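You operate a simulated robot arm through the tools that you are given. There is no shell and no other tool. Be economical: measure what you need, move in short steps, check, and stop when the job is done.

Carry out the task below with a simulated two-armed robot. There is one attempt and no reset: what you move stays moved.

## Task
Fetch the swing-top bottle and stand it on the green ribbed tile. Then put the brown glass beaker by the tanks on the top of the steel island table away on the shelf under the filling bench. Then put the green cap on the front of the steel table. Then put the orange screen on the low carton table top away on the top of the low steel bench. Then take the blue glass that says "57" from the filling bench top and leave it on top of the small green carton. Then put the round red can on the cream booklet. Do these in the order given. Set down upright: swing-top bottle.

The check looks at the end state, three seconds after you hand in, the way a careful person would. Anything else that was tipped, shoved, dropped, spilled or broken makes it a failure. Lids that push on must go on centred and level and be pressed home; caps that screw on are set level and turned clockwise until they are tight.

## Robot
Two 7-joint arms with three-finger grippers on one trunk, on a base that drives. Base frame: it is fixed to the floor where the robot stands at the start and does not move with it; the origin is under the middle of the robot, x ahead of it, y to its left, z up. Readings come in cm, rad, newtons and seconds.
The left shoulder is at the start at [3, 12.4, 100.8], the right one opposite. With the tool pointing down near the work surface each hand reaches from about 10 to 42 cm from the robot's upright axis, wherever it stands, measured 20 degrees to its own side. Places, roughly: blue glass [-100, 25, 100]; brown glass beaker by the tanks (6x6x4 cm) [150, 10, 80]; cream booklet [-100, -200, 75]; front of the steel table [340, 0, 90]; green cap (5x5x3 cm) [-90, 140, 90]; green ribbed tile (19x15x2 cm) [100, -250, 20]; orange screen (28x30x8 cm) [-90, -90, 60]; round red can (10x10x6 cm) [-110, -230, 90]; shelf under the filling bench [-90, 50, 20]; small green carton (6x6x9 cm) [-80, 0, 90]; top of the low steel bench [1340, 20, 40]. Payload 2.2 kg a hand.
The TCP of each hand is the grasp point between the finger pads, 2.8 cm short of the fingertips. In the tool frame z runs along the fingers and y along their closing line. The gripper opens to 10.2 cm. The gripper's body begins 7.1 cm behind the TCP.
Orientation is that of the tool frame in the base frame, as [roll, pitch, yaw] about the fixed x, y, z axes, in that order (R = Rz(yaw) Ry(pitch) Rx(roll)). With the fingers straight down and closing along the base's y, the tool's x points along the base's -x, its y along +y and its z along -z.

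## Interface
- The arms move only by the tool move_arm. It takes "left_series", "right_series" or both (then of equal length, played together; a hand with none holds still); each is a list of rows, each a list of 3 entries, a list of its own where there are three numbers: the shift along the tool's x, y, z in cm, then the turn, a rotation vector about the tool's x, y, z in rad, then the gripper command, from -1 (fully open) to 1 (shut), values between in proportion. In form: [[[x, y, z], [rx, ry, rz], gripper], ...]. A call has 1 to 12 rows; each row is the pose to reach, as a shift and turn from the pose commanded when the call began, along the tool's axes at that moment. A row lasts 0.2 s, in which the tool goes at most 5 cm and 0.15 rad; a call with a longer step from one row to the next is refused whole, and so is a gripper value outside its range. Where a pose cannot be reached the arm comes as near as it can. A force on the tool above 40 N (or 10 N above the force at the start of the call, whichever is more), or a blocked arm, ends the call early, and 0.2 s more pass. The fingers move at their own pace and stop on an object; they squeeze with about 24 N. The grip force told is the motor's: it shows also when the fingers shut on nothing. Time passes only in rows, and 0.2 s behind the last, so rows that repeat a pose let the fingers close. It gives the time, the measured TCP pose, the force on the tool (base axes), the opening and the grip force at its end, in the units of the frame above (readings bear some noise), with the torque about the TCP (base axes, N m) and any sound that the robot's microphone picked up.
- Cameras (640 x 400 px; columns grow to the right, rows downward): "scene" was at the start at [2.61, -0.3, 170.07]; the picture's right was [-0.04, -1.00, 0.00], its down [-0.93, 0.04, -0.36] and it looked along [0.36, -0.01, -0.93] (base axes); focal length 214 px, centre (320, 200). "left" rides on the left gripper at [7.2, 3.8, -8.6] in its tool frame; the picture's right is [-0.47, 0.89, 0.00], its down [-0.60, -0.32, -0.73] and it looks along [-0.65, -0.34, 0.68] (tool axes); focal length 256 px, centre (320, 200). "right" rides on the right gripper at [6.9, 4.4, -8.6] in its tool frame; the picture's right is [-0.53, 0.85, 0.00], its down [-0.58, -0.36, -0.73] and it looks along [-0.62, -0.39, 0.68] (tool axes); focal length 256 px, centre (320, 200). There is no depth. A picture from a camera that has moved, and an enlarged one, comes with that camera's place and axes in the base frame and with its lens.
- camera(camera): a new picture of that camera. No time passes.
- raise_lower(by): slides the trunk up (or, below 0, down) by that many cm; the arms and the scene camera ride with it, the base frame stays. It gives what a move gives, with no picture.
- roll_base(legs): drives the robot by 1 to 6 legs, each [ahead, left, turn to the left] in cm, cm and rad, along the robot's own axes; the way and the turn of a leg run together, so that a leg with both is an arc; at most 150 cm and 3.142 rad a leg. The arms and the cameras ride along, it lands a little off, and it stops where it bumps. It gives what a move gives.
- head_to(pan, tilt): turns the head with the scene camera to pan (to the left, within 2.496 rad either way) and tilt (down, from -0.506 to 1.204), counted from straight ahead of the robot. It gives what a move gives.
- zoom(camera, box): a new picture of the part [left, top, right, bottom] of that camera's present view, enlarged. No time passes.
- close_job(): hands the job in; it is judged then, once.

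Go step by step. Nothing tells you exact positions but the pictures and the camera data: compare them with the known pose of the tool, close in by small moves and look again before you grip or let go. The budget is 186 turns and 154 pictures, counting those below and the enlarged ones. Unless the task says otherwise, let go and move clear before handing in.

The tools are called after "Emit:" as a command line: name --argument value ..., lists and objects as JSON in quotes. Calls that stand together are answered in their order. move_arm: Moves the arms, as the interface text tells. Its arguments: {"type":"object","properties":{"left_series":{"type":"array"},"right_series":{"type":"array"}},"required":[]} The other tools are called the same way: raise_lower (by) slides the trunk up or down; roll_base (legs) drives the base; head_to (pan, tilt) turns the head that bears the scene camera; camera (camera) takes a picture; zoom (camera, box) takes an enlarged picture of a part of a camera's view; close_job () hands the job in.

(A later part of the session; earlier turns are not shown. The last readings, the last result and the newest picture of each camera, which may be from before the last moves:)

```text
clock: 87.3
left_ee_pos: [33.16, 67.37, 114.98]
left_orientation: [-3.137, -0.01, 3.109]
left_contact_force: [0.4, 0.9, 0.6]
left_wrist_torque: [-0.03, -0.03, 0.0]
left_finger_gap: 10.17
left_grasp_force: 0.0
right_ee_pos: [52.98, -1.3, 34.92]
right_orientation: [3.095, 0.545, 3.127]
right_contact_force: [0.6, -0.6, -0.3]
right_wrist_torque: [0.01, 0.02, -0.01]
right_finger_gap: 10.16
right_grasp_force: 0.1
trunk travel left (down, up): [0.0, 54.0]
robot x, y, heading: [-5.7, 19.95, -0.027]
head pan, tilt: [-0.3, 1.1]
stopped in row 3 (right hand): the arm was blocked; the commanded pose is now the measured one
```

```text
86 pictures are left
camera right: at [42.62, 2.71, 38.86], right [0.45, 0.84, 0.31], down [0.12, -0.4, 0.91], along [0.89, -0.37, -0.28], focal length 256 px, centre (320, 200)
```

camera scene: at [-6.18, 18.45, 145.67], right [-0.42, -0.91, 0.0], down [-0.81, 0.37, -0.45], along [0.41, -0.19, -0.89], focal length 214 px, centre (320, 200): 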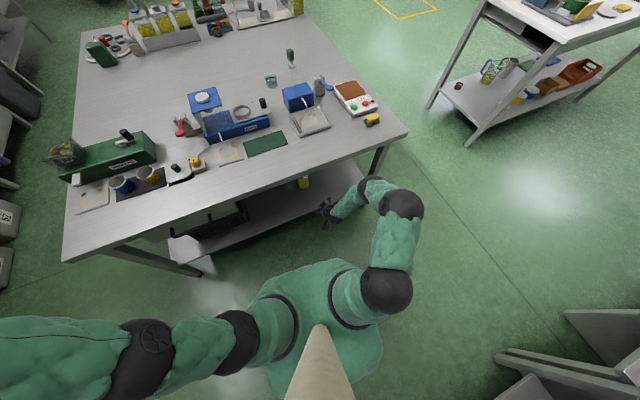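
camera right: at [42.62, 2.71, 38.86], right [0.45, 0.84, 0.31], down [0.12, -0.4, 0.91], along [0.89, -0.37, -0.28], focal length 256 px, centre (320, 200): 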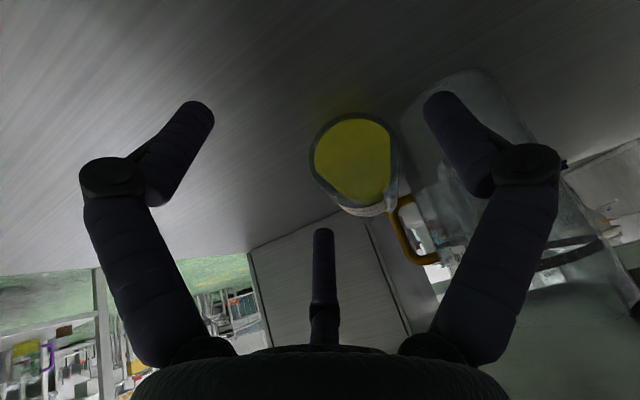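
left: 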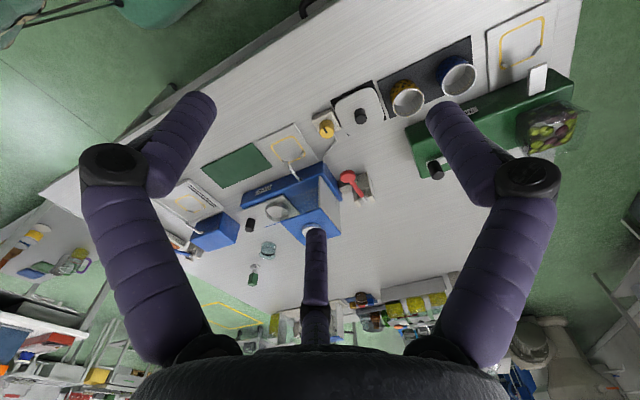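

The wrist is hitting the table's underside when steep. I'll back out, level the hand, and try rolling it 180° so its camera rides on top, allowing a low flat approach.

Emit:
roll_base --legs '[[-16, 0, 0]]'

Emit:
move_arm --right_series '[[[-0.5, 0, -0.5], [0, 0, 0.14], -1], [[-1, 0, -1], [0, 0, 0.28], -1], [[-1.5, 0, -1.5], [0, 0, 0.42], -1], [[-2, 0, -2], [0, 0, 0.56], -1], [[-2, 0, -2], [0, 0, 0.7], -1], [[-2, 0, -2], [0, 0, 0.84], -1], [[-2, 0, -2], [0, 0, 0.98], -1], [[-2, 0, -2], [0, 0, 1.12], -1], [[-2, 0, -2], [0, 0, 1.26], -1], [[-2, 0, -2], [0, 0, 1.4], -1], [[-2, 0, -2], [0, 0, 1.54], -1]]'

```text
clock: 88.0
left_ee_pos: [33.07, 67.74, 115.13]
left_orientation: [-3.139, -0.009, 3.112]
left_contact_force: [0.1, 1.0, -0.5]
left_wrist_torque: [0.03, 0.01, 0.02]
left_finger_gap: 10.2
left_grasp_force: 0.0
right_ee_pos: [52.88, -1.42, 34.69]
right_orientation: [3.093, 0.539, 3.126]
right_contact_force: [-0.2, 0.1, 0.1]
right_wrist_torque: [0.01, -0.02, -0.01]
right_finger_gap: 10.18
right_grasp_force: 0.0
trunk travel left (down, up): [0.0, 54.0]
robot x, y, heading: [-5.61, 20.14, -0.027]
head pan, tilt: [-0.3, 1.1]
stopped in leg 1: the robot was blocked; the commanded pose is now the measured one
```

```text
clock: 90.4
left_ee_pos: [33.02, 67.5, 115.35]
left_orientation: [3.14, -0.008, 3.113]
left_contact_force: [0.5, -0.7, -0.6]
left_wrist_torque: [-0.02, 0.02, -0.03]
left_finger_gap: 10.2
left_grasp_force: 0.0
right_ee_pos: [52.05, -1.03, 36.43]
right_orientation: [2.625, -0.039, 1.608]
right_contact_force: [-0.6, 0.3, 0.2]
right_wrist_torque: [0.0, 0.01, -0.02]
right_finger_gap: 10.21
right_grasp_force: 0.0
trunk travel left (down, up): [0.0, 54.0]
robot x, y, heading: [-5.55, 20.06, -0.025]
head pan, tilt: [-0.3, 1.1]
```

The roll works so far. Back out the base now, then finish the roll.

Emit:
roll_base --legs '[[-14, 0, 0.025]]'

Emit:
move_arm --right_series '[[[0, 0, 0], [0, 0, 0.14], -1], [[0, 0, 0], [0, 0, 0.28], -1], [[0, 0, 0], [0, 0, 0.42], -1], [[0, 0, 0], [0, 0, 0.56], -1], [[0, 0, 0], [0, 0, 0.7], -1], [[0, 0, 0], [0, 0, 0.84], -1], [[0, 0, 0], [0, 0, 0.98], -1], [[0, 0, 0], [0, 0, 1.12], -1], [[0, 0, 0], [0, 0, 1.26], -1], [[0, 0, 0], [0, 0, 1.4], -1], [[0, 0, 0], [0, 0, 1.54], -1], [[0, 0, 0], [0, 0, 1.6], -1]]'

Emit:
camera --camera "right"

```text
clock: 91.7
left_ee_pos: [18.26, 68.85, 115.24]
left_orientation: [-3.138, -0.006, 3.137]
left_contact_force: [-0.1, 0.5, 0.0]
left_wrist_torque: [-0.02, -0.02, 0.04]
left_finger_gap: 10.19
left_grasp_force: 0.1
right_ee_pos: [40.55, 0.27, 37.53]
right_orientation: [2.597, -0.025, 1.632]
right_contact_force: [0.0, -0.3, 0.6]
right_wrist_torque: [-0.01, -0.02, 0.01]
right_finger_gap: 10.2
right_grasp_force: 0.0
trunk travel left (down, up): [0.0, 54.0]
robot x, y, heading: [-19.46, 20.13, 0.004]
head pan, tilt: [-0.3, 1.1]
```

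```text
clock: 94.3
left_ee_pos: [18.37, 68.84, 115.21]
left_orientation: [-3.139, -0.008, 3.139]
left_contact_force: [-0.3, 0.1, -0.2]
left_wrist_torque: [-0.01, 0.0, 0.02]
left_finger_gap: 10.17
left_grasp_force: 0.0
right_ee_pos: [40.66, 0.26, 37.54]
right_orientation: [-3.096, -0.541, 0.011]
right_contact_force: [0.5, -0.5, 0.9]
right_wrist_torque: [0.0, -0.01, -0.04]
right_finger_gap: 10.21
right_grasp_force: 0.2
trunk travel left (down, up): [0.0, 54.0]
robot x, y, heading: [-19.47, 20.12, 0.0]
head pan, tilt: [-0.3, 1.1]
```

```text
85 pictures are left
camera right: at [42.23, -4.51, 48.31], right [-0.43, -0.85, -0.31], down [-0.88, 0.32, 0.34], along [-0.19, 0.42, -0.89], focal length 256 px, centre (320, 200)
```

right: 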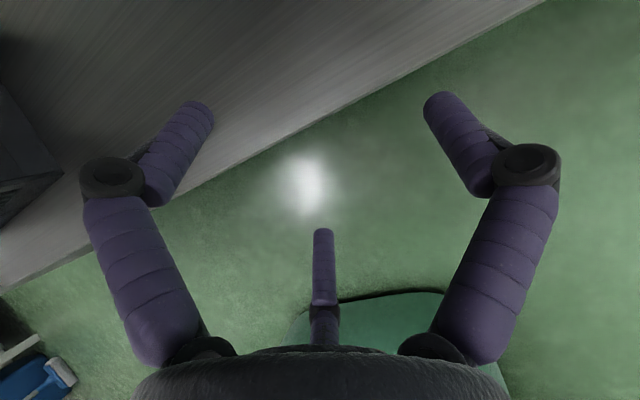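

The camera is now on top. Raise the nose to ~19° below horizontal.

Emit:
move_arm --right_series '[[[0, 0, 0], [0, 0.14, 0], -1], [[0, 0, 0], [0, 0.28, 0], -1], [[0, 0, 0], [0, 0.42, 0], -1], [[0, 0, 0], [0, 0.56, 0], -1], [[0, 0, 0], [0, 0.7, 0], -1], [[0, 0, 0], [0, 0.7, 0], -1]]'

Emit:
camera --camera "right"

Emit:
camera --camera "scene"

```text
clock: 95.7
left_ee_pos: [18.34, 68.91, 115.29]
left_orientation: [-3.139, -0.008, 3.14]
left_contact_force: [-0.1, -0.5, -0.8]
left_wrist_torque: [-0.01, -0.02, 0.01]
left_finger_gap: 10.21
left_grasp_force: 0.1
right_ee_pos: [40.66, 0.21, 37.49]
right_orientation: [-3.019, -1.238, -0.08]
right_contact_force: [-0.9, -0.3, 0.5]
right_wrist_torque: [0.0, -0.01, 0.0]
right_finger_gap: 10.23
right_grasp_force: 0.0
trunk travel left (down, up): [0.0, 54.0]
robot x, y, heading: [-19.45, 20.1, -0.002]
head pan, tilt: [-0.3, 1.1]
```

```text
84 pictures are left
camera right: at [34.86, -4.72, 46.64], right [-0.14, -0.83, -0.54], down [-0.89, 0.34, -0.3], along [0.43, 0.44, -0.79], focal length 256 px, centre (320, 200)
```

right: 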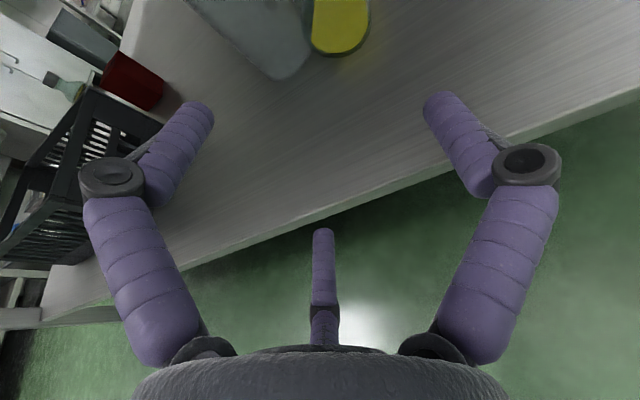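

```text
83 pictures are left
camera scene: at [-16.34, 18.19, 145.67], right [-0.29, -0.96, 0.0], down [-0.85, 0.26, -0.45], along [0.43, -0.13, -0.89], focal length 214 px, centre (320, 200)
```

scene: 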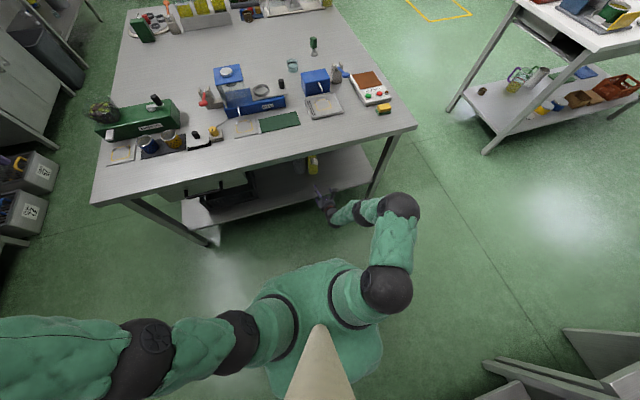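

Clear view of the bottle's end now, near (63, 0.5). Drive forward 11 cm and look.

Emit:
roll_base --legs '[[11, 0, 0]]'

Emit:
camera --camera "right"

```text
clock: 96.9
left_ee_pos: [29.23, 68.9, 115.06]
left_orientation: [-3.137, -0.009, 3.139]
left_contact_force: [1.1, -0.2, 0.1]
left_wrist_torque: [-0.02, 0.01, 0.0]
left_finger_gap: 10.19
left_grasp_force: 0.0
right_ee_pos: [51.61, 0.23, 37.53]
right_orientation: [-3.019, -1.24, -0.079]
right_contact_force: [-0.5, 0.2, -0.4]
right_wrist_torque: [0.01, 0.01, -0.02]
right_finger_gap: 10.21
right_grasp_force: 0.0
trunk travel left (down, up): [0.0, 54.0]
robot x, y, heading: [-8.38, 20.27, -0.0]
head pan, tilt: [-0.3, 1.1]
```

```text
82 pictures are left
camera right: at [45.91, -4.66, 46.59], right [-0.14, -0.83, -0.54], down [-0.89, 0.34, -0.29], along [0.43, 0.44, -0.79], focal length 256 px, centre (320, 200)
```

right: 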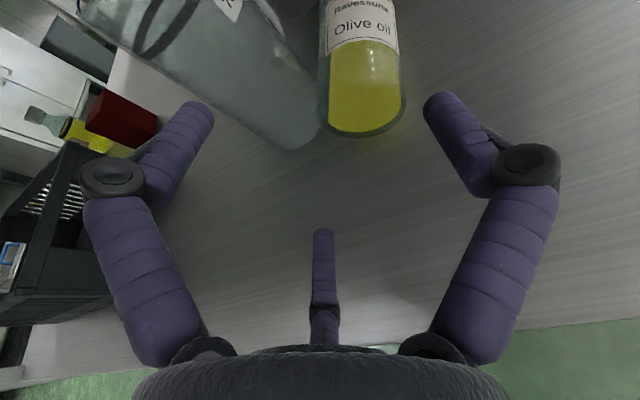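

The bottle end is around (61,-0.7), the jug's base starts near y≈7. Advance flat so the fingers straddle the bottle's base end, then check.

Emit:
move_arm --right_series '[[[-1.2, 0.8, 3.5], [0, 0, 0], -1], [[-1.8, 1.6, 7], [0, 0, 0], -1], [[-1.7, 1.7, 10.5], [0, 0, 0], -1]]'

Emit:
camera --camera "right"

```text
clock: 97.7
left_ee_pos: [29.09, 68.9, 115.0]
left_orientation: [-3.136, -0.011, 3.134]
left_contact_force: [-0.2, 0.1, 0.5]
left_wrist_torque: [0.02, 0.05, 0.0]
left_finger_gap: 10.2
left_grasp_force: 0.1
right_ee_pos: [59.62, -0.45, 32.68]
right_orientation: [-2.973, -1.249, -0.122]
right_contact_force: [-29.1, 4.5, 51.8]
right_wrist_torque: [1.88, 3.83, 1.06]
right_finger_gap: 10.21
right_grasp_force: 0.1
trunk travel left (down, up): [0.0, 54.0]
robot x, y, heading: [-8.26, 20.1, 0.004]
head pan, tilt: [-0.3, 1.1]
stopped in row 3 (right hand): the force on the tool passed its limit at 137 N (the readings are from after the stop); the commanded pose is now the measured one
```

```text
81 pictures are left
camera right: at [53.89, -5.5, 41.63], right [-0.14, -0.82, -0.55], down [-0.89, 0.35, -0.3], along [0.44, 0.45, -0.78], focal length 256 px, centre (320, 200)
```

right: 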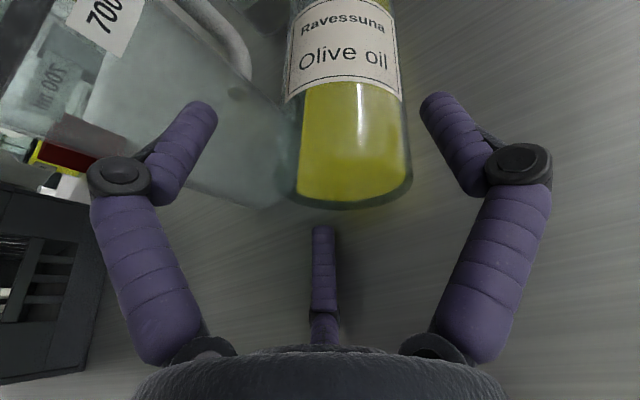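

Something behind the fingers (the hand's underside) touched the shelf. I'll lift slightly, tilt the nose down more to raise the rear, and ease forward.

Emit:
move_arm --right_series '[[[1, 0, -0.3], [0, -0.1, 0], -1], [[1.3, 0.2, 0.3], [0, -0.22, 0], -1], [[1.2, 0.4, 1.8], [0, -0.25, 0], -1], [[0.9, 0.4, 3.3], [0, -0.25, 0], -1]]'

Emit:
camera --camera "right"

```text
clock: 98.7
left_ee_pos: [29.33, 68.78, 114.93]
left_orientation: [-3.135, -0.011, 3.136]
left_contact_force: [0.3, 0.1, 0.5]
left_wrist_torque: [0.01, 0.03, -0.01]
left_finger_gap: 10.2
left_grasp_force: 0.1
right_ee_pos: [63.29, -0.96, 31.85]
right_orientation: [-3.047, -0.992, -0.043]
right_contact_force: [-1.9, 1.7, 4.4]
right_wrist_torque: [0.14, 0.12, -0.01]
right_finger_gap: 10.13
right_grasp_force: 0.1
trunk travel left (down, up): [0.0, 54.0]
robot x, y, heading: [-8.5, 20.33, -0.0]
head pan, tilt: [-0.3, 1.1]
```

```text
80 pictures are left
camera right: at [59.97, -5.93, 42.17], right [-0.26, -0.83, -0.49], down [-0.94, 0.34, -0.07], along [0.22, 0.44, -0.87], focal length 256 px, centre (320, 200)
```

right: 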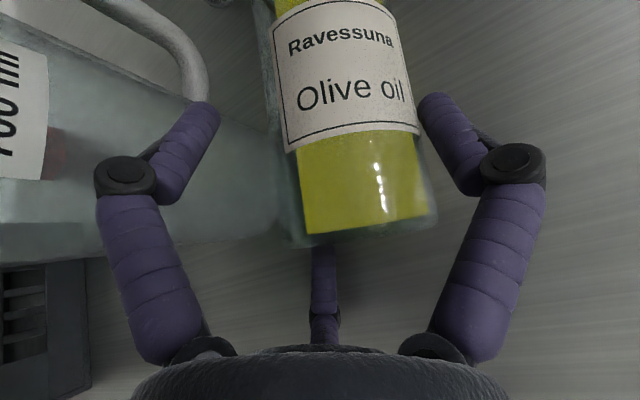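

The fingers straddle the base end; I'll shift ~1 cm to centre and close.

Emit:
move_arm --right_series '[[[0.2, 0.6, 0], [0, 0, 0], -1], [[0.3, 1.1, 0], [0, 0, 0], -0.5], [[0.3, 1.1, 0], [0, 0, 0], 0.5], [[0.3, 1.1, 0], [0, 0, 0], 1], [[0.3, 1.1, 0], [0, 0, 0], 1]]'

Emit:
camera --camera "right"

```text
clock: 99.9
left_ee_pos: [29.34, 68.89, 115.06]
left_orientation: [-3.139, -0.012, 3.137]
left_contact_force: [-0.2, 0.3, 0.1]
left_wrist_torque: [0.01, 0.05, -0.03]
left_finger_gap: 10.19
left_grasp_force: 0.0
right_ee_pos: [63.42, -1.99, 32.09]
right_orientation: [-3.046, -0.992, -0.046]
right_contact_force: [0.4, -2.9, 3.3]
right_wrist_torque: [-0.01, -0.09, -0.07]
right_finger_gap: 8.25
right_grasp_force: 24.0
trunk travel left (down, up): [0.0, 54.0]
robot x, y, heading: [-8.37, 20.35, -0.002]
head pan, tilt: [-0.3, 1.1]
```

```text
79 pictures are left
camera right: at [60.12, -7.0, 42.31], right [-0.26, -0.83, -0.49], down [-0.94, 0.34, -0.06], along [0.22, 0.44, -0.87], focal length 256 px, centre (320, 200)
```

right: 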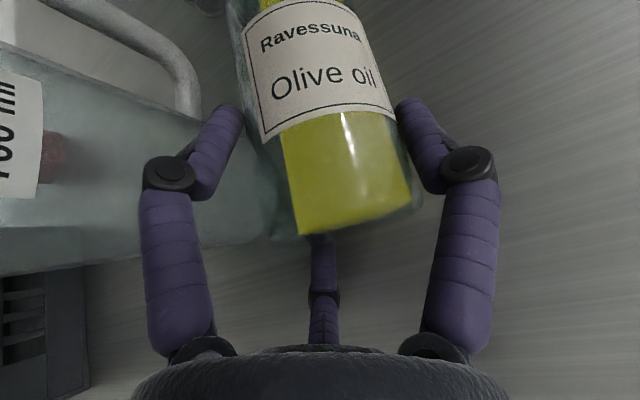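

Gripped (8.25 cm). Drag the bottle straight back by driving the base back.

Emit:
move_arm --right_series '[[[0.4, 0, -0.3], [0, 0, 0], 1]]'

Emit:
roll_base --legs '[[-16, 0, 0]]'

Emit:
camera --camera "right"

Emit:
camera --camera "scene"

```text
clock: 100.3
left_ee_pos: [29.36, 68.82, 114.98]
left_orientation: [-3.139, -0.013, 3.137]
left_contact_force: [-0.1, -0.1, 0.3]
left_wrist_torque: [0.01, 0.01, 0.01]
left_finger_gap: 10.18
left_grasp_force: 0.0
right_ee_pos: [63.16, -2.02, 32.49]
right_orientation: [-3.044, -0.985, -0.044]
right_contact_force: [-2.0, 1.2, 2.5]
right_wrist_torque: [0.13, 0.35, 0.02]
right_finger_gap: 8.04
right_grasp_force: 23.7
trunk travel left (down, up): [0.0, 54.0]
robot x, y, heading: [-8.49, 20.43, -0.002]
head pan, tilt: [-0.3, 1.1]
```

```text
clock: 101.7
left_ee_pos: [13.82, 68.76, 115.05]
left_orientation: [-3.136, -0.009, 3.133]
left_contact_force: [-1.3, 0.3, -0.6]
left_wrist_torque: [-0.03, -0.01, 0.02]
left_finger_gap: 10.14
left_grasp_force: 0.0
right_ee_pos: [47.54, -2.1, 32.64]
right_orientation: [-3.046, -0.991, -0.048]
right_contact_force: [0.6, 0.3, 9.9]
right_wrist_torque: [0.18, -0.9, 0.04]
right_finger_gap: 7.81
right_grasp_force: 24.2
trunk travel left (down, up): [0.0, 54.0]
robot x, y, heading: [-24.06, 20.09, -0.004]
head pan, tilt: [-0.3, 1.1]
```

```text
78 pictures are left
camera right: at [44.32, -7.11, 42.88], right [-0.26, -0.83, -0.49], down [-0.94, 0.34, -0.07], along [0.22, 0.44, -0.87], focal length 256 px, centre (320, 200)
```

right: 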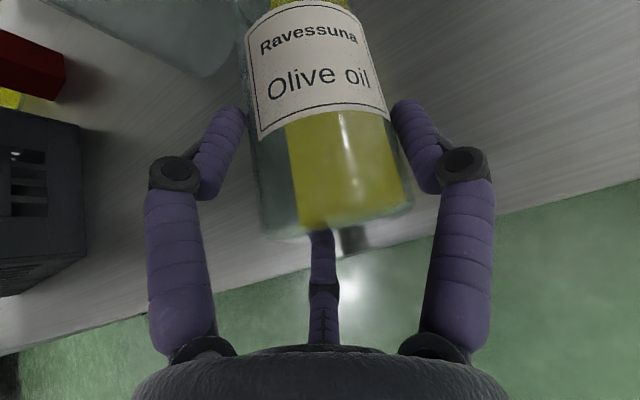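

```text
77 pictures are left
camera scene: at [-21.2, 18.22, 145.67], right [-0.3, -0.95, 0.0], down [-0.85, 0.27, -0.45], along [0.43, -0.14, -0.89], focal length 214 px, centre (320, 200)
```

scene: 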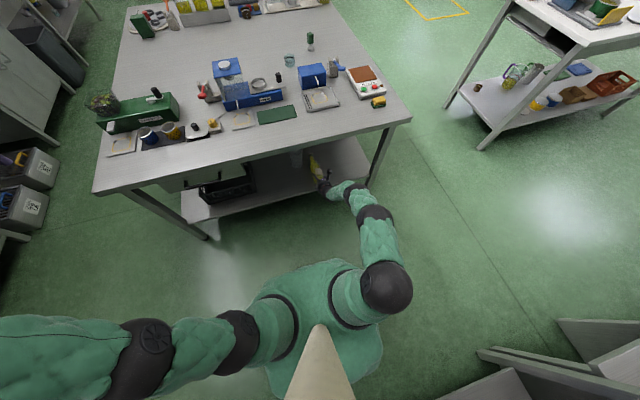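

Excellent — the bottle came along and is held firmly near its base, roughly horizontal. I'll retract the arm and base until it clears the table, then hand it over to the left hand in the open.

Emit:
move_arm --right_series '[[[0.8, 0, -0.5], [0, 0, 0], 1], [[-1.2, -0.1, -4], [0, 0, 0], 1], [[-3.2, -0.3, -7.5], [0, 0, 0], 1], [[-5.2, -0.4, -11], [0, 0, 0], 1], [[-7.2, -0.6, -14.5], [0, 0, 0], 1], [[-9.2, -0.7, -18], [0, 0, 0], 1]]'

Emit:
roll_base --legs '[[-12, 0, 0]]'

Emit:
camera --camera "scene"

```text
clock: 103.1
left_ee_pos: [13.67, 68.83, 114.94]
left_orientation: [-3.137, -0.012, 3.134]
left_contact_force: [0.3, -0.2, 0.1]
left_wrist_torque: [0.03, -0.01, -0.01]
left_finger_gap: 10.23
left_grasp_force: 0.0
right_ee_pos: [27.54, -2.26, 34.99]
right_orientation: [-3.048, -0.992, -0.046]
right_contact_force: [-0.2, 0.0, -0.3]
right_wrist_torque: [0.0, 0.07, -0.02]
right_finger_gap: 0.23
right_grasp_force: 23.7
trunk travel left (down, up): [0.0, 54.0]
robot x, y, heading: [-23.83, 20.04, -0.003]
head pan, tilt: [-0.3, 1.1]
```

```text
clock: 104.4
left_ee_pos: [1.65, 68.8, 115.07]
left_orientation: [-3.137, -0.01, 3.138]
left_contact_force: [0.0, -0.2, -0.1]
left_wrist_torque: [0.02, 0.01, 0.03]
left_finger_gap: 10.22
left_grasp_force: 0.1
right_ee_pos: [15.54, -2.08, 34.83]
right_orientation: [-3.047, -0.992, -0.044]
right_contact_force: [-0.4, 0.7, -1.6]
right_wrist_torque: [0.01, -0.04, 0.02]
right_finger_gap: 0.22
right_grasp_force: 24.5
trunk travel left (down, up): [0.0, 54.0]
robot x, y, heading: [-35.92, 20.08, 0.002]
head pan, tilt: [-0.3, 1.1]
```

```text
76 pictures are left
camera scene: at [-33.13, 18.22, 145.67], right [-0.3, -0.96, 0.0], down [-0.85, 0.26, -0.45], along [0.43, -0.13, -0.89], focal length 214 px, centre (320, 200)
```

scene: 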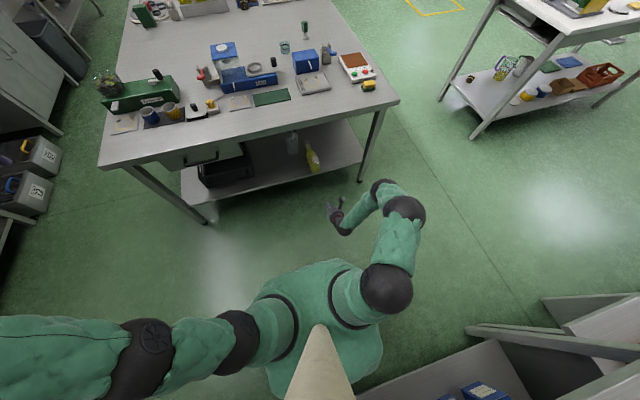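

The bottle slipped off on the shelf edge but stays lying safely on the shelf near (45–72, -1). I'll reopen, approach again and look.

Emit:
move_arm --right_series '[[[1.5, 0, 0], [0, 0, 0], -1], [[3, 0, 0], [0, 0, 0], -1], [[3, 0, 0], [0, 0, 0], -1]]'

Emit:
roll_base --legs '[[20, 0, 0]]'

Emit:
camera --camera "right"

```text
clock: 105.2
left_ee_pos: [1.84, 68.98, 115.07]
left_orientation: [-3.138, -0.012, 3.136]
left_contact_force: [0.6, -1.2, -0.1]
left_wrist_torque: [0.01, -0.03, 0.0]
left_finger_gap: 10.22
left_grasp_force: 0.1
right_ee_pos: [17.16, -2.04, 37.33]
right_orientation: [-3.046, -0.991, -0.045]
right_contact_force: [0.9, 0.0, -0.1]
right_wrist_torque: [-0.01, -0.06, 0.02]
right_finger_gap: 10.22
right_grasp_force: 0.2
trunk travel left (down, up): [0.0, 54.0]
robot x, y, heading: [-36.21, 20.17, 0.001]
head pan, tilt: [-0.3, 1.1]
```

```text
clock: 106.8
left_ee_pos: [21.8, 68.85, 114.98]
left_orientation: [-3.14, -0.012, 3.136]
left_contact_force: [-0.1, 0.2, -0.4]
left_wrist_torque: [0.05, 0.04, 0.0]
left_finger_gap: 10.19
left_grasp_force: 0.1
right_ee_pos: [37.31, -2.03, 37.25]
right_orientation: [-3.045, -0.993, -0.043]
right_contact_force: [-0.6, 0.3, -0.5]
right_wrist_torque: [-0.01, 0.02, 0.07]
right_finger_gap: 10.18
right_grasp_force: 0.0
trunk travel left (down, up): [0.0, 54.0]
robot x, y, heading: [-16.01, 20.58, -0.0]
head pan, tilt: [-0.3, 1.1]
```

```text
75 pictures are left
camera right: at [33.97, -7.1, 47.5], right [-0.26, -0.83, -0.49], down [-0.94, 0.33, -0.06], along [0.22, 0.44, -0.87], focal length 256 px, centre (320, 200)
```

right: 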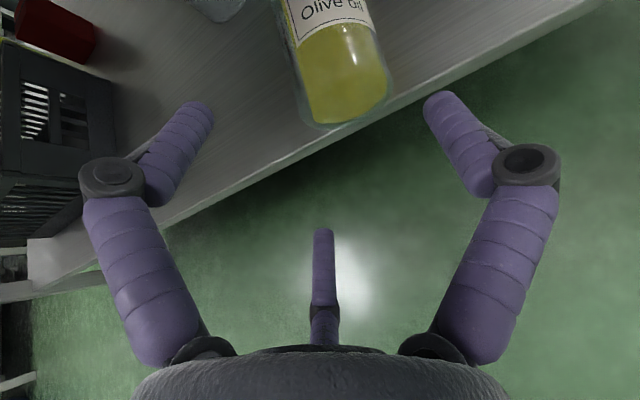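

Base end now at about (44,-2). Grip it again and drag a further ~7 cm.

Emit:
move_arm --right_series '[[[0.3, 0.2, 3.5], [0, 0, 0], -1], [[0.6, 0.4, 7], [0, 0, 0], -1], [[0.9, 0.5, 10.4], [0, 0, 0], -1], [[0.9, 0.5, 10.4], [0, 0, 0], 0], [[0.9, 0.5, 10.4], [0, 0, 0], 1], [[0.9, 0.5, 10.4], [0, 0, 0], 1]]'

Emit:
camera --camera "right"

```text
clock: 108.0
left_ee_pos: [21.56, 68.96, 115.01]
left_orientation: [-3.138, -0.009, 3.137]
left_contact_force: [-0.3, -0.4, 0.2]
left_wrist_torque: [0.0, -0.01, 0.01]
left_finger_gap: 10.21
left_grasp_force: 0.0
right_ee_pos: [44.54, -0.68, 30.98]
right_orientation: [-3.024, -0.956, -0.051]
right_contact_force: [-26.1, 4.9, 0.0]
right_wrist_torque: [0.26, 0.78, 0.72]
right_finger_gap: 8.42
right_grasp_force: 24.8
trunk travel left (down, up): [0.0, 54.0]
robot x, y, heading: [-16.3, 20.41, -0.002]
head pan, tilt: [-0.3, 1.1]
stopped in row 6 (right hand): the force on the tool passed its limit at 41 N (the readings are from after the stop); the commanded pose is now the measured one
```

```text
74 pictures are left
camera right: at [41.73, -5.83, 41.35], right [-0.27, -0.83, -0.49], down [-0.95, 0.32, -0.03], along [0.18, 0.46, -0.87], focal length 256 px, centre (320, 200)
```

right: 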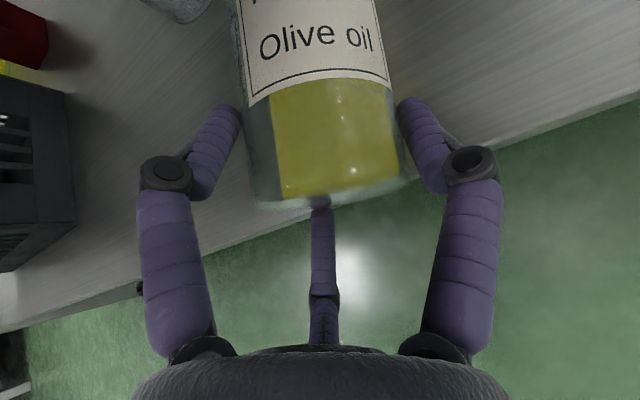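

Gripped. Drag 7 cm back, release and look.

Emit:
roll_base --legs '[[-7, 0, 0]]'

Emit:
camera --camera "right"

```text
clock: 109.0
left_ee_pos: [14.78, 68.93, 115.14]
left_orientation: [-3.137, -0.011, 3.138]
left_contact_force: [0.6, -0.1, -0.2]
left_wrist_torque: [-0.01, -0.03, 0.02]
left_finger_gap: 10.21
left_grasp_force: 0.1
right_ee_pos: [38.63, -1.23, 31.78]
right_orientation: [-3.036, -0.974, -0.049]
right_contact_force: [-0.4, -0.7, -6.1]
right_wrist_torque: [0.13, 0.52, 0.01]
right_finger_gap: 7.96
right_grasp_force: 23.3
trunk travel left (down, up): [0.0, 54.0]
robot x, y, heading: [-23.27, 20.04, 0.0]
head pan, tilt: [-0.3, 1.1]
```

```text
73 pictures are left
camera right: at [35.53, -6.4, 41.98], right [-0.27, -0.83, -0.49], down [-0.94, 0.33, -0.05], along [0.2, 0.45, -0.87], focal length 256 px, centre (320, 200)
```

right: 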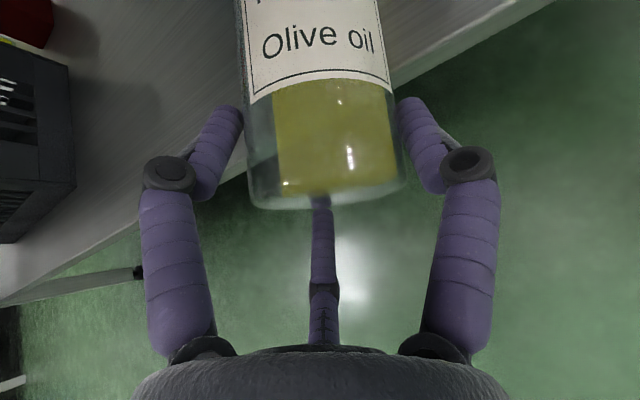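

Held with ~6 cm overhang; its centre of mass is well over the shelf. I'll release, go up and tilt steeper, then regrip around its middle.

Emit:
move_arm --right_series '[[[0, 0, 0], [0, 0, 0], -0.3], [[0, 0, 0], [0, 0, 0], -1], [[0, 0, -4.5], [0, 0, 0], -1], [[2.2, -0.3, -8.5], [0, 0, 0], -1], [[6, -0.7, -11.5], [0, 0, 0], -1], [[10, -0.7, -10], [0, -0.14, 0], -1], [[12.5, -0.6, -7], [0, -0.28, 0], -1], [[14, -0.4, -3], [0, -0.42, 0], -1], [[14.8, -0.3, -0.5], [0, -0.56, 0], -1], [[14.8, -0.3, -0.5], [0, -0.7, 0], -1], [[14.8, -0.3, -0.5], [0, -0.75, 0], -1]]'

Emit:
camera --camera "right"

```text
clock: 111.6
left_ee_pos: [14.73, 68.97, 115.09]
left_orientation: [-3.137, -0.012, 3.138]
left_contact_force: [0.2, -0.2, -0.3]
left_wrist_torque: [-0.01, 0.0, 0.01]
left_finger_gap: 10.21
left_grasp_force: 0.1
right_ee_pos: [47.43, -5.11, 44.06]
right_orientation: [2.931, -0.23, 0.339]
right_contact_force: [0.2, 0.3, -0.3]
right_wrist_torque: [0.01, 0.0, 0.01]
right_finger_gap: 10.21
right_grasp_force: 0.0
right hand out of reach, approached as far as the arm can: row 9, 10
trunk travel left (down, up): [0.0, 54.0]
robot x, y, heading: [-23.21, 19.94, -0.004]
head pan, tilt: [-0.3, 1.1]
stopped in row 11 (right hand): the arm was blocked; the commanded pose is now the measured one
```

```text
72 pictures are left
camera right: at [52.64, -5.99, 54.66], right [-0.25, -0.97, 0.05], down [-0.84, 0.25, 0.49], along [-0.49, 0.08, -0.87], focal length 256 px, centre (320, 200)
```

right: 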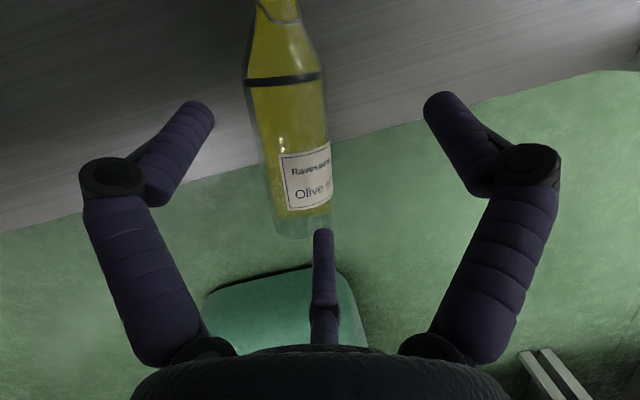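

The hand hit its reach limit there. The bottle's body runs from (36.7,-1.4) to (51,-3.9). I'll pull the hand back, square it to the bottle, then bring the base forward.

Emit:
move_arm --right_series '[[[-3, -1.4, -1], [0.0, 0.0, 0.0], -1], [[-6, -2.9, -2.1], [0.026, -0.024, 0.135], -1], [[-9, -4.3, -3.1], [0.052, -0.048, 0.27], -1], [[-12.2, -5.8, -4.2], [0.078, -0.072, 0.405], -1], [[-12.2, -5.8, -4.2], [0.104, -0.095, 0.54], -1], [[-12.2, -5.8, -4.2], [0.104, -0.095, 0.54], -1]]'

Emit:
camera --camera "scene"

```text
clock: 113.0
left_ee_pos: [14.69, 68.99, 115.09]
left_orientation: [-3.138, -0.01, 3.139]
left_contact_force: [0.0, 0.7, 0.0]
left_wrist_torque: [0.0, -0.06, -0.01]
left_finger_gap: 10.22
left_grasp_force: 0.1
right_ee_pos: [33.57, -3.19, 44.11]
right_orientation: [-3.126, -0.184, -0.222]
right_contact_force: [-0.5, 1.2, 0.8]
right_wrist_torque: [-0.04, 0.04, -0.01]
right_finger_gap: 10.21
right_grasp_force: 0.0
trunk travel left (down, up): [0.0, 54.0]
robot x, y, heading: [-23.31, 20.53, 0.003]
head pan, tilt: [-0.3, 1.1]
```

```text
71 pictures are left
camera scene: at [-20.12, 18.27, 145.66], right [-0.3, -0.96, 0.0], down [-0.85, 0.26, -0.45], along [0.43, -0.13, -0.89], focal length 214 px, centre (320, 200)
```

scene: 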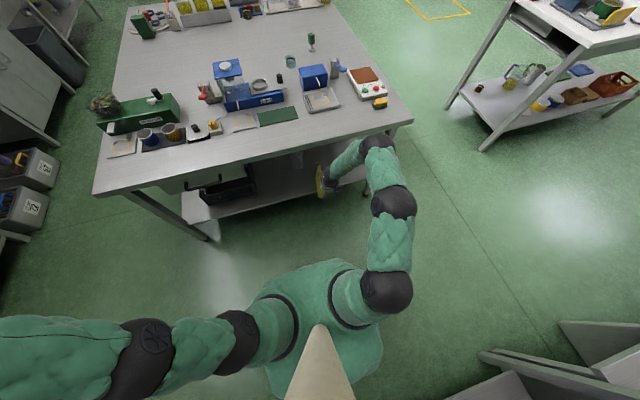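

The wrist rides beside the hand, so I'll descend first in front of the bottle's base and then slide forward under the table edge with the fingers straddling the bottle.

Emit:
move_arm --right_series '[[[-0.7, -0.7, 3.6], [0, 0, 0], -1], [[-1.6, -1.4, 7.3], [0, 0, 0], -1], [[-2.55, -2.06, 10.9], [0, 0, 0], -1]]'

Emit:
camera --camera "right"

```text
clock: 113.8
left_ee_pos: [14.66, 68.86, 115.11]
left_orientation: [-3.137, -0.01, 3.137]
left_contact_force: [-0.7, 0.6, 0.5]
left_wrist_torque: [0.02, -0.01, 0.0]
left_finger_gap: 10.2
left_grasp_force: 0.0
right_ee_pos: [33.51, -0.65, 33.14]
right_orientation: [-3.126, -0.188, -0.223]
right_contact_force: [0.6, -0.1, -0.7]
right_wrist_torque: [0.0, 0.04, 0.02]
right_finger_gap: 10.18
right_grasp_force: 0.0
trunk travel left (down, up): [0.0, 54.0]
robot x, y, heading: [-23.31, 20.49, -0.003]
head pan, tilt: [-0.3, 1.1]
```

```text
70 pictures are left
camera right: at [37.55, -6.26, 42.77], right [-0.7, -0.71, -0.11], down [-0.61, 0.5, 0.62], along [-0.38, 0.5, -0.78], focal length 256 px, centre (320, 200)
```

right: 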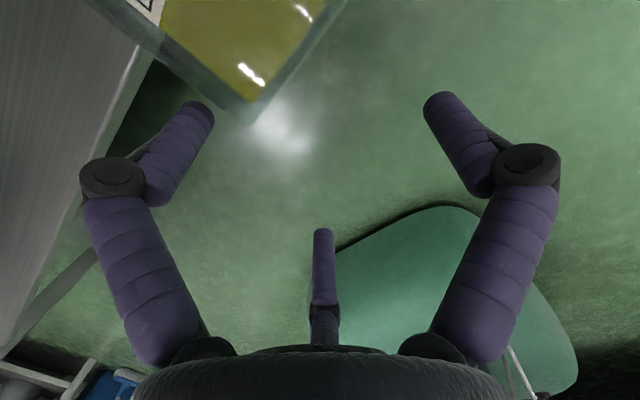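

Refining: the bottle's base centre is at about (37.6,-3), axis along +x. Shift and square up, then slide forward.

Emit:
move_arm --right_series '[[[0.3, 1.2, 0], [0, 0, -0.09], -1], [[0.5, 2.4, 0.1], [0, 0, -0.18], -1], [[3.4, 1.8, 0.6], [0, 0, -0.18], -1], [[6.2, 1.1, 1.1], [0, 0, -0.18], -1], [[8.7, 0.5, 1.6], [0, 0, -0.18], -1]]'

Emit:
camera --camera "right"

```text
clock: 115.0
left_ee_pos: [14.7, 69.05, 114.96]
left_orientation: [-3.138, -0.01, 3.136]
left_contact_force: [-0.2, 0.3, 0.2]
left_wrist_torque: [-0.02, 0.0, 0.0]
left_finger_gap: 10.19
left_grasp_force: 0.0
right_ee_pos: [42.23, -3.42, 33.02]
right_orientation: [3.122, -0.186, -0.037]
right_contact_force: [0.2, -0.1, 0.0]
right_wrist_torque: [0.03, -0.01, -0.01]
right_finger_gap: 10.21
right_grasp_force: 0.0
trunk travel left (down, up): [0.0, 54.0]
robot x, y, heading: [-23.29, 19.79, 0.0]
head pan, tilt: [-0.3, 1.1]
```

```text
69 pictures are left
camera right: at [47.23, -7.76, 42.74], right [-0.56, -0.82, -0.08], down [-0.69, 0.4, 0.6], along [-0.46, 0.39, -0.79], focal length 256 px, centre (320, 200)
```

right: 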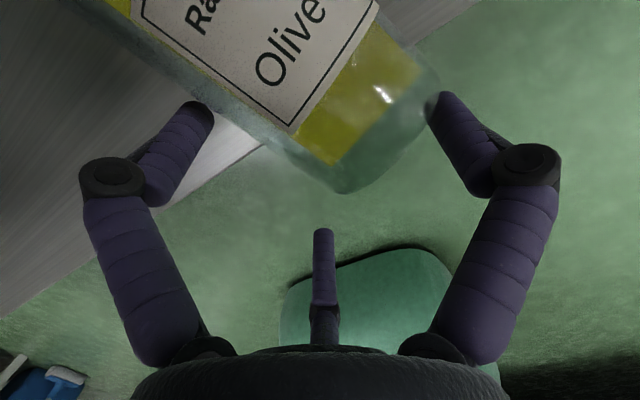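

The bottle lies slightly yawed between the fingers. I'll turn the hand to match, ease forward 2 cm, and close.

Emit:
move_arm --right_series '[[[0.7, 0.5, 0.1], [0, 0, -0.1], -1], [[1.4, 0.7, 0.2], [0, 0, -0.2], -1], [[2.1, 0.7, 0.3], [0, 0, -0.22], -0.4], [[2.1, 0.7, 0.3], [0, 0, -0.22], 0.3], [[2.1, 0.7, 0.3], [0, 0, -0.22], 1], [[2.1, 0.7, 0.3], [0, 0, -0.22], 1]]'

Emit:
camera --camera "right"

```text
clock: 116.4
left_ee_pos: [14.76, 68.9, 115.02]
left_orientation: [-3.138, -0.011, 3.137]
left_contact_force: [-0.9, 0.2, -0.3]
left_wrist_torque: [-0.05, 0.01, -0.03]
left_finger_gap: 10.18
left_grasp_force: 0.1
right_ee_pos: [44.16, -4.05, 33.04]
right_orientation: [3.079, -0.18, 0.186]
right_contact_force: [-2.4, -0.4, -1.3]
right_wrist_torque: [0.0, 0.05, -0.03]
right_finger_gap: 0.21
right_grasp_force: 24.1
trunk travel left (down, up): [0.0, 54.0]
robot x, y, heading: [-23.19, 20.5, -0.003]
head pan, tilt: [-0.3, 1.1]
```

```text
68 pictures are left
camera right: at [50.02, -6.84, 42.96], right [-0.37, -0.93, -0.04], down [-0.76, 0.27, 0.59], along [-0.54, 0.25, -0.8], focal length 256 px, centre (320, 200)
```

right: 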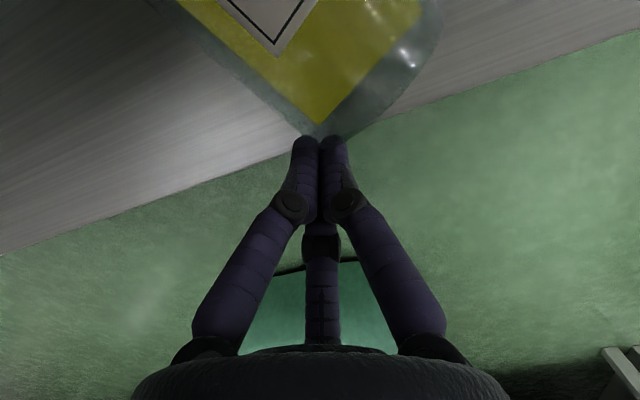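

The fingers slid off again: the bottle actually sits around (47,-8) with a yaw. I'll back off and get a good overview of the bottle from the hand camera before trying a mid-body grip.

Emit:
move_arm --right_series '[[[-4, 0, -0.5], [0, 0, 0], 1], [[-8, 0, -1], [0, 0, 0], 1], [[-8, 0, -5], [0, 0, 0], 0], [[-8, 0, -9.5], [0, 0, 0], -1], [[-8, 0, -13], [0, 0, 0], -1]]'

Emit:
camera --camera "right"

```text
clock: 117.6
left_ee_pos: [14.63, 68.89, 114.99]
left_orientation: [-3.138, -0.01, 3.139]
left_contact_force: [1.0, -0.1, 1.0]
left_wrist_torque: [0.02, -0.01, -0.01]
left_finger_gap: 10.21
left_grasp_force: 0.0
right_ee_pos: [33.75, -5.32, 44.69]
right_orientation: [3.082, -0.177, 0.186]
right_contact_force: [-1.0, 0.0, -0.1]
right_wrist_torque: [0.01, 0.01, -0.02]
right_finger_gap: 10.18
right_grasp_force: 0.1
trunk travel left (down, up): [0.0, 54.0]
robot x, y, heading: [-23.14, 20.29, -0.001]
head pan, tilt: [-0.3, 1.1]
```

```text
67 pictures are left
camera right: at [39.65, -7.98, 54.53], right [-0.37, -0.93, -0.04], down [-0.76, 0.27, 0.6], along [-0.54, 0.25, -0.8], focal length 256 px, centre (320, 200)
```

right: 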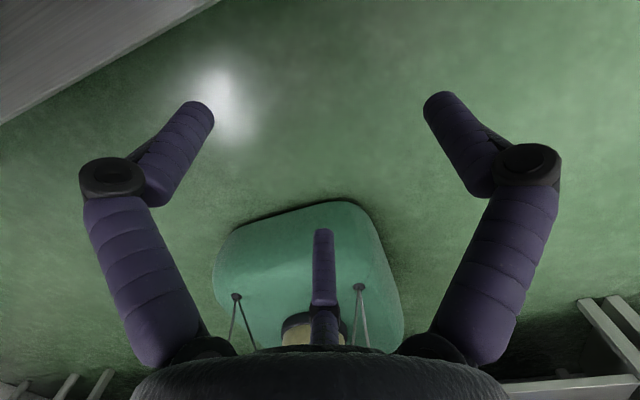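

Emit:
move_arm --right_series '[[[0, 0, 0], [0, 0.14, 0], -1], [[0, 0, 0], [0, 0.28, 0], -1], [[0, 0, 0], [0, 0.42, 0], -1], [[0, 0, 0], [0, 0.56, 0], -1], [[0, 0, 0], [0, 0.7, 0], -1]]'

Emit:
camera --camera "right"

```text
clock: 118.8
left_ee_pos: [14.65, 68.98, 114.91]
left_orientation: [-3.137, -0.011, 3.137]
left_contact_force: [-0.2, 0.3, -0.1]
left_wrist_torque: [0.0, 0.0, -0.02]
left_finger_gap: 10.22
left_grasp_force: 0.0
right_ee_pos: [33.86, -5.51, 44.42]
right_orientation: [3.057, -0.876, 0.224]
right_contact_force: [0.7, 2.4, 0.4]
right_wrist_torque: [-0.13, 0.06, -0.1]
right_finger_gap: 10.19
right_grasp_force: 0.1
right hand out of reach, approached as far as the arm can: row 3, 4
trunk travel left (down, up): [0.0, 54.0]
robot x, y, heading: [-23.6, 20.16, -0.0]
head pan, tilt: [-0.3, 1.1]
```

```text
66 pictures are left
camera right: at [32.33, -9.55, 55.46], right [-0.2, -0.91, -0.36], down [-0.98, 0.21, 0.0], along [0.07, 0.36, -0.93], focal length 256 px, centre (320, 200)
```

right: 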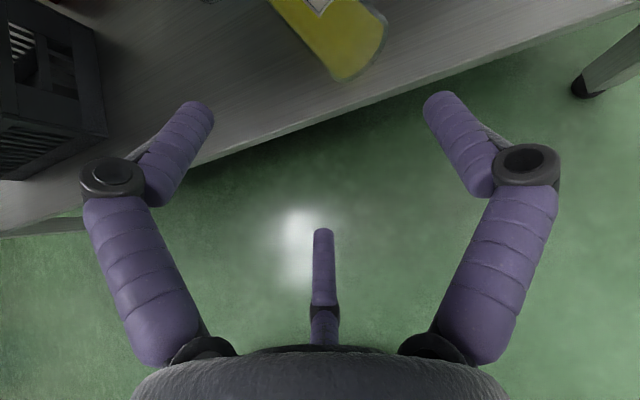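

Bottle: base centre (48,-7.5), axis yaw ≈0.42 rad. I'll descend in front of the shelf with a steep, matching-yaw hand, then slide along the bottle's axis.

Emit:
move_arm --right_series '[[[-1.2, 1, 0.2], [0.037, -0.13, -0.04], -1], [[-3.4, 2, 1], [0.074, -0.26, -0.08], -1], [[-6, 3, 2.2], [0.111, -0.394, -0.12], -1], [[-8.4, 3.7, 3.8], [0.148, -0.526, -0.16], -1], [[-10.7, 4.3, 5.4], [0.185, -0.657, -0.2], -1], [[-10.7, 4.3, 5.4], [0.185, -0.657, -0.2], -1]]'

Emit:
roll_base --legs '[[8, 0, 0]]'

Emit:
camera --camera "right"

```text
clock: 120.2
left_ee_pos: [14.66, 69.02, 115.14]
left_orientation: [-3.139, -0.009, 3.139]
left_contact_force: [-0.1, 0.2, -0.3]
left_wrist_torque: [0.01, 0.02, 0.0]
left_finger_gap: 10.21
left_grasp_force: 0.0
right_ee_pos: [32.14, -10.57, 33.13]
right_orientation: [3.137, -0.209, 0.441]
right_contact_force: [-1.4, -0.5, 0.8]
right_wrist_torque: [-0.02, -0.04, -0.03]
right_finger_gap: 10.2
right_grasp_force: 0.1
trunk travel left (down, up): [0.0, 54.0]
robot x, y, heading: [-23.03, 20.03, -0.0]
head pan, tilt: [-0.3, 1.1]
```

```text
clock: 121.2
left_ee_pos: [22.57, 68.99, 114.94]
left_orientation: [-3.138, -0.012, 3.139]
left_contact_force: [0.0, -0.2, -0.6]
left_wrist_torque: [0.0, -0.01, -0.02]
left_finger_gap: 10.17
left_grasp_force: 0.0
right_ee_pos: [40.2, -10.53, 33.05]
right_orientation: [3.136, -0.207, 0.441]
right_contact_force: [-0.9, 0.5, 0.2]
right_wrist_torque: [0.01, -0.01, 0.01]
right_finger_gap: 10.19
right_grasp_force: 0.0
trunk travel left (down, up): [0.0, 54.0]
robot x, y, heading: [-15.25, 20.22, -0.0]
head pan, tilt: [-0.3, 1.1]
```

```text
65 pictures are left
camera right: at [46.45, -12.37, 42.9], right [-0.11, -0.99, -0.11], down [-0.8, 0.03, 0.59], along [-0.58, 0.15, -0.8], focal length 256 px, centre (320, 200)
```

right: 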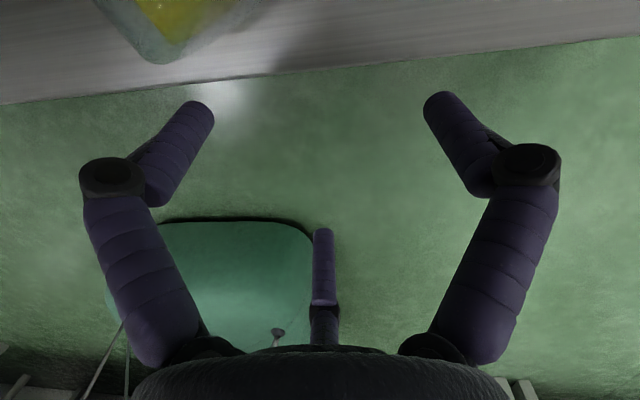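

The geometry matches. Slide along the bottle's axis half way and check.

Emit:
move_arm --right_series '[[[4, 0.2, 0.85], [0, 0, 0], -1], [[8, 0.4, 1.7], [0, 0, 0], -1], [[11, 0.5, 2.3], [0, 0, 0], -1]]'

Emit:
camera --camera "right"

```text
clock: 122.0
left_ee_pos: [22.59, 68.94, 114.95]
left_orientation: [-3.138, -0.012, 3.138]
left_contact_force: [0.2, 0.3, 0.2]
left_wrist_torque: [-0.01, 0.01, -0.03]
left_finger_gap: 10.21
left_grasp_force: 0.1
right_ee_pos: [50.48, -6.22, 32.99]
right_orientation: [3.137, -0.21, 0.439]
right_contact_force: [-0.5, 0.3, -0.1]
right_wrist_torque: [0.0, 0.0, 0.0]
right_finger_gap: 10.17
right_grasp_force: 0.0
trunk travel left (down, up): [0.0, 54.0]
robot x, y, heading: [-15.55, 20.18, -0.002]
head pan, tilt: [-0.3, 1.1]
```

```text
64 pictures are left
camera right: at [56.84, -7.98, 42.93], right [-0.11, -0.99, -0.11], down [-0.8, 0.03, 0.59], along [-0.58, 0.15, -0.8], focal length 256 px, centre (320, 200)
```

right: 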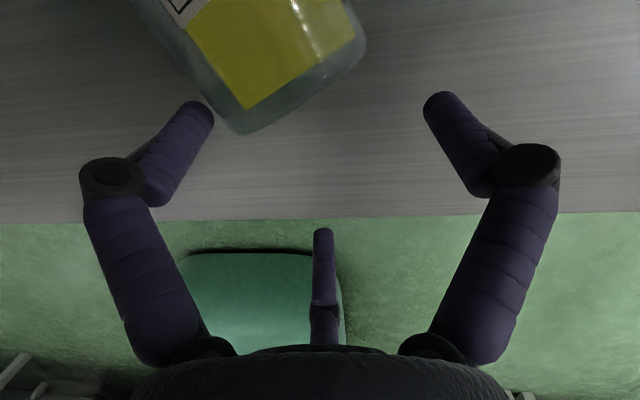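

Base centre is now measured at ~(54,-5.3), axis yaw 0.38. I need ~10 cm more along the axis: drive the base diagonally 6 cm, then look.

Emit:
roll_base --legs '[[6, 2.4, 0]]'

Emit:
camera --camera "right"

```text
clock: 123.0
left_ee_pos: [28.48, 71.34, 115.18]
left_orientation: [-3.138, -0.011, 3.137]
left_contact_force: [0.1, -0.5, -0.5]
left_wrist_torque: [-0.01, 0.0, 0.0]
left_finger_gap: 10.22
left_grasp_force: 0.0
right_ee_pos: [56.05, -3.7, 32.8]
right_orientation: [3.14, -0.206, 0.441]
right_contact_force: [-0.3, 0.7, -0.2]
right_wrist_torque: [0.0, -0.01, -0.01]
right_finger_gap: 10.2
right_grasp_force: 0.0
trunk travel left (down, up): [0.0, 54.0]
robot x, y, heading: [-9.39, 22.38, -0.003]
head pan, tilt: [-0.3, 1.1]
```

```text
63 pictures are left
camera right: at [62.48, -5.49, 42.61], right [-0.11, -0.99, -0.11], down [-0.8, 0.03, 0.6], along [-0.59, 0.15, -0.79], focal length 256 px, centre (320, 200)
```

right: 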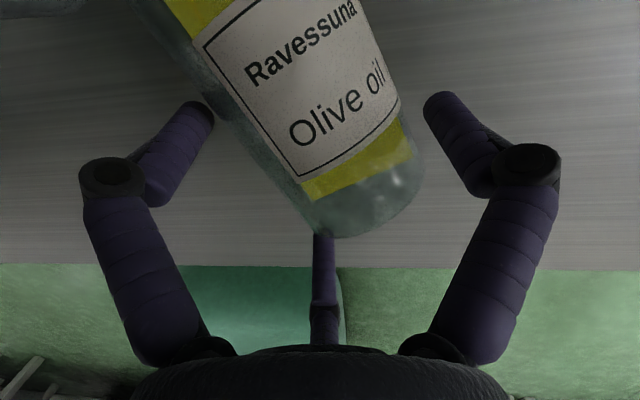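

Well straddled. Advance 4.5 cm more along the axis, slightly higher so the palm rod passes over the bottle.

Emit:
move_arm --right_series '[[[1.6, 0.0, 0.0], [0, 0, 0], -1], [[3.1, 0.1, 0.3], [0, 0, 0], -1], [[4.6, 0.2, 0.55], [0, 0, 0], -1]]'

Emit:
camera --camera "right"

```text
clock: 123.8
left_ee_pos: [28.48, 71.5, 114.94]
left_orientation: [-3.14, -0.011, 3.14]
left_contact_force: [0.8, -0.3, 0.0]
left_wrist_torque: [0.0, 0.03, -0.01]
left_finger_gap: 10.19
left_grasp_force: 0.1
right_ee_pos: [60.26, -1.66, 33.25]
right_orientation: [3.139, -0.204, 0.44]
right_contact_force: [0.4, 0.3, 0.1]
right_wrist_torque: [0.06, 0.03, 0.04]
right_finger_gap: 10.21
right_grasp_force: 0.1
trunk travel left (down, up): [0.0, 54.0]
robot x, y, heading: [-9.26, 22.34, 0.003]
head pan, tilt: [-0.3, 1.1]
```

```text
62 pictures are left
camera right: at [66.67, -3.57, 42.91], right [-0.11, -0.99, -0.11], down [-0.8, 0.03, 0.6], along [-0.59, 0.15, -0.79], focal length 256 px, centre (320, 200)
```

right: 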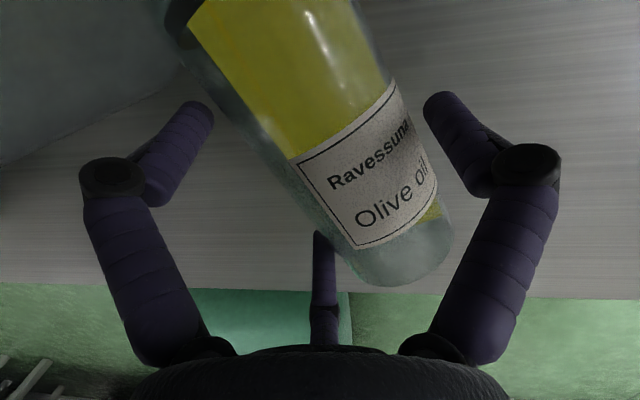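

Centred with the grip point about mid-body. Close.

Emit:
move_arm --right_series '[[[0, 0, 0.4], [0, 0, 0.06], -0.4], [[0, 0, 0.4], [0, 0, 0.1], 0.2], [[0, 0, 0.4], [0, 0, 0.1], 1], [[0, 0, 0.4], [0, 0, 0.1], 1]]'

```text
clock: 124.8
left_ee_pos: [28.27, 71.41, 115.17]
left_orientation: [-3.137, -0.009, 3.138]
left_contact_force: [-0.5, 0.5, 0.0]
left_wrist_torque: [0.01, 0.01, 0.03]
left_finger_gap: 10.2
left_grasp_force: 0.1
right_ee_pos: [60.21, -1.82, 33.23]
right_orientation: [-3.126, -0.209, 0.339]
right_contact_force: [7.2, 3.4, 16.6]
right_wrist_torque: [-0.12, -0.65, 0.26]
right_finger_gap: 9.19
right_grasp_force: 24.0
trunk travel left (down, up): [0.0, 54.0]
robot x, y, heading: [-9.9, 22.62, 0.002]
head pan, tilt: [-0.3, 1.1]
```

Gap 9.2, a bit wide. Test with a small lift and look.

Emit:
move_arm --right_series '[[[0.2, 0, -1], [0, 0, 0], 1], [[0.4, 0, -2], [0, 0, 0], 1], [[0.4, 0, -2], [0, 0, 0], 1]]'

Emit:
camera --camera "right"

```text
clock: 125.6
left_ee_pos: [28.58, 71.43, 115.09]
left_orientation: [-3.137, -0.012, 3.136]
left_contact_force: [-0.1, -0.7, 0.5]
left_wrist_torque: [0.0, 0.01, -0.04]
left_finger_gap: 10.19
left_grasp_force: 0.1
right_ee_pos: [60.39, -1.76, 34.6]
right_orientation: [-3.119, -0.198, 0.338]
right_contact_force: [0.2, 0.6, -6.4]
right_wrist_torque: [0.03, 0.21, -0.01]
right_finger_gap: 9.17
right_grasp_force: 23.4
trunk travel left (down, up): [0.0, 54.0]
robot x, y, heading: [-9.53, 22.53, 0.002]
head pan, tilt: [-0.3, 1.1]
```

```text
61 pictures are left
camera right: at [66.64, -4.41, 44.3], right [-0.21, -0.97, -0.12], down [-0.79, 0.09, 0.61], along [-0.58, 0.23, -0.78], focal length 256 px, centre (320, 200)
```

right: 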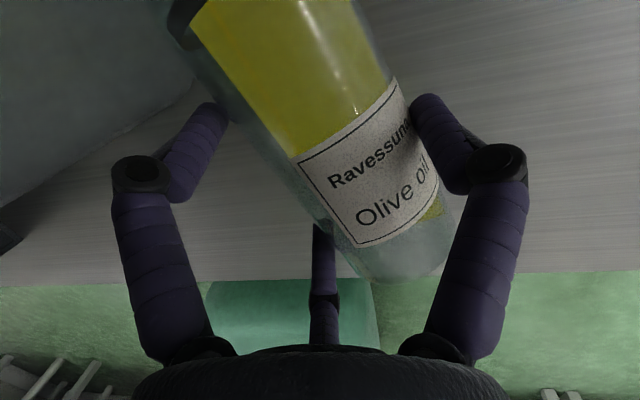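

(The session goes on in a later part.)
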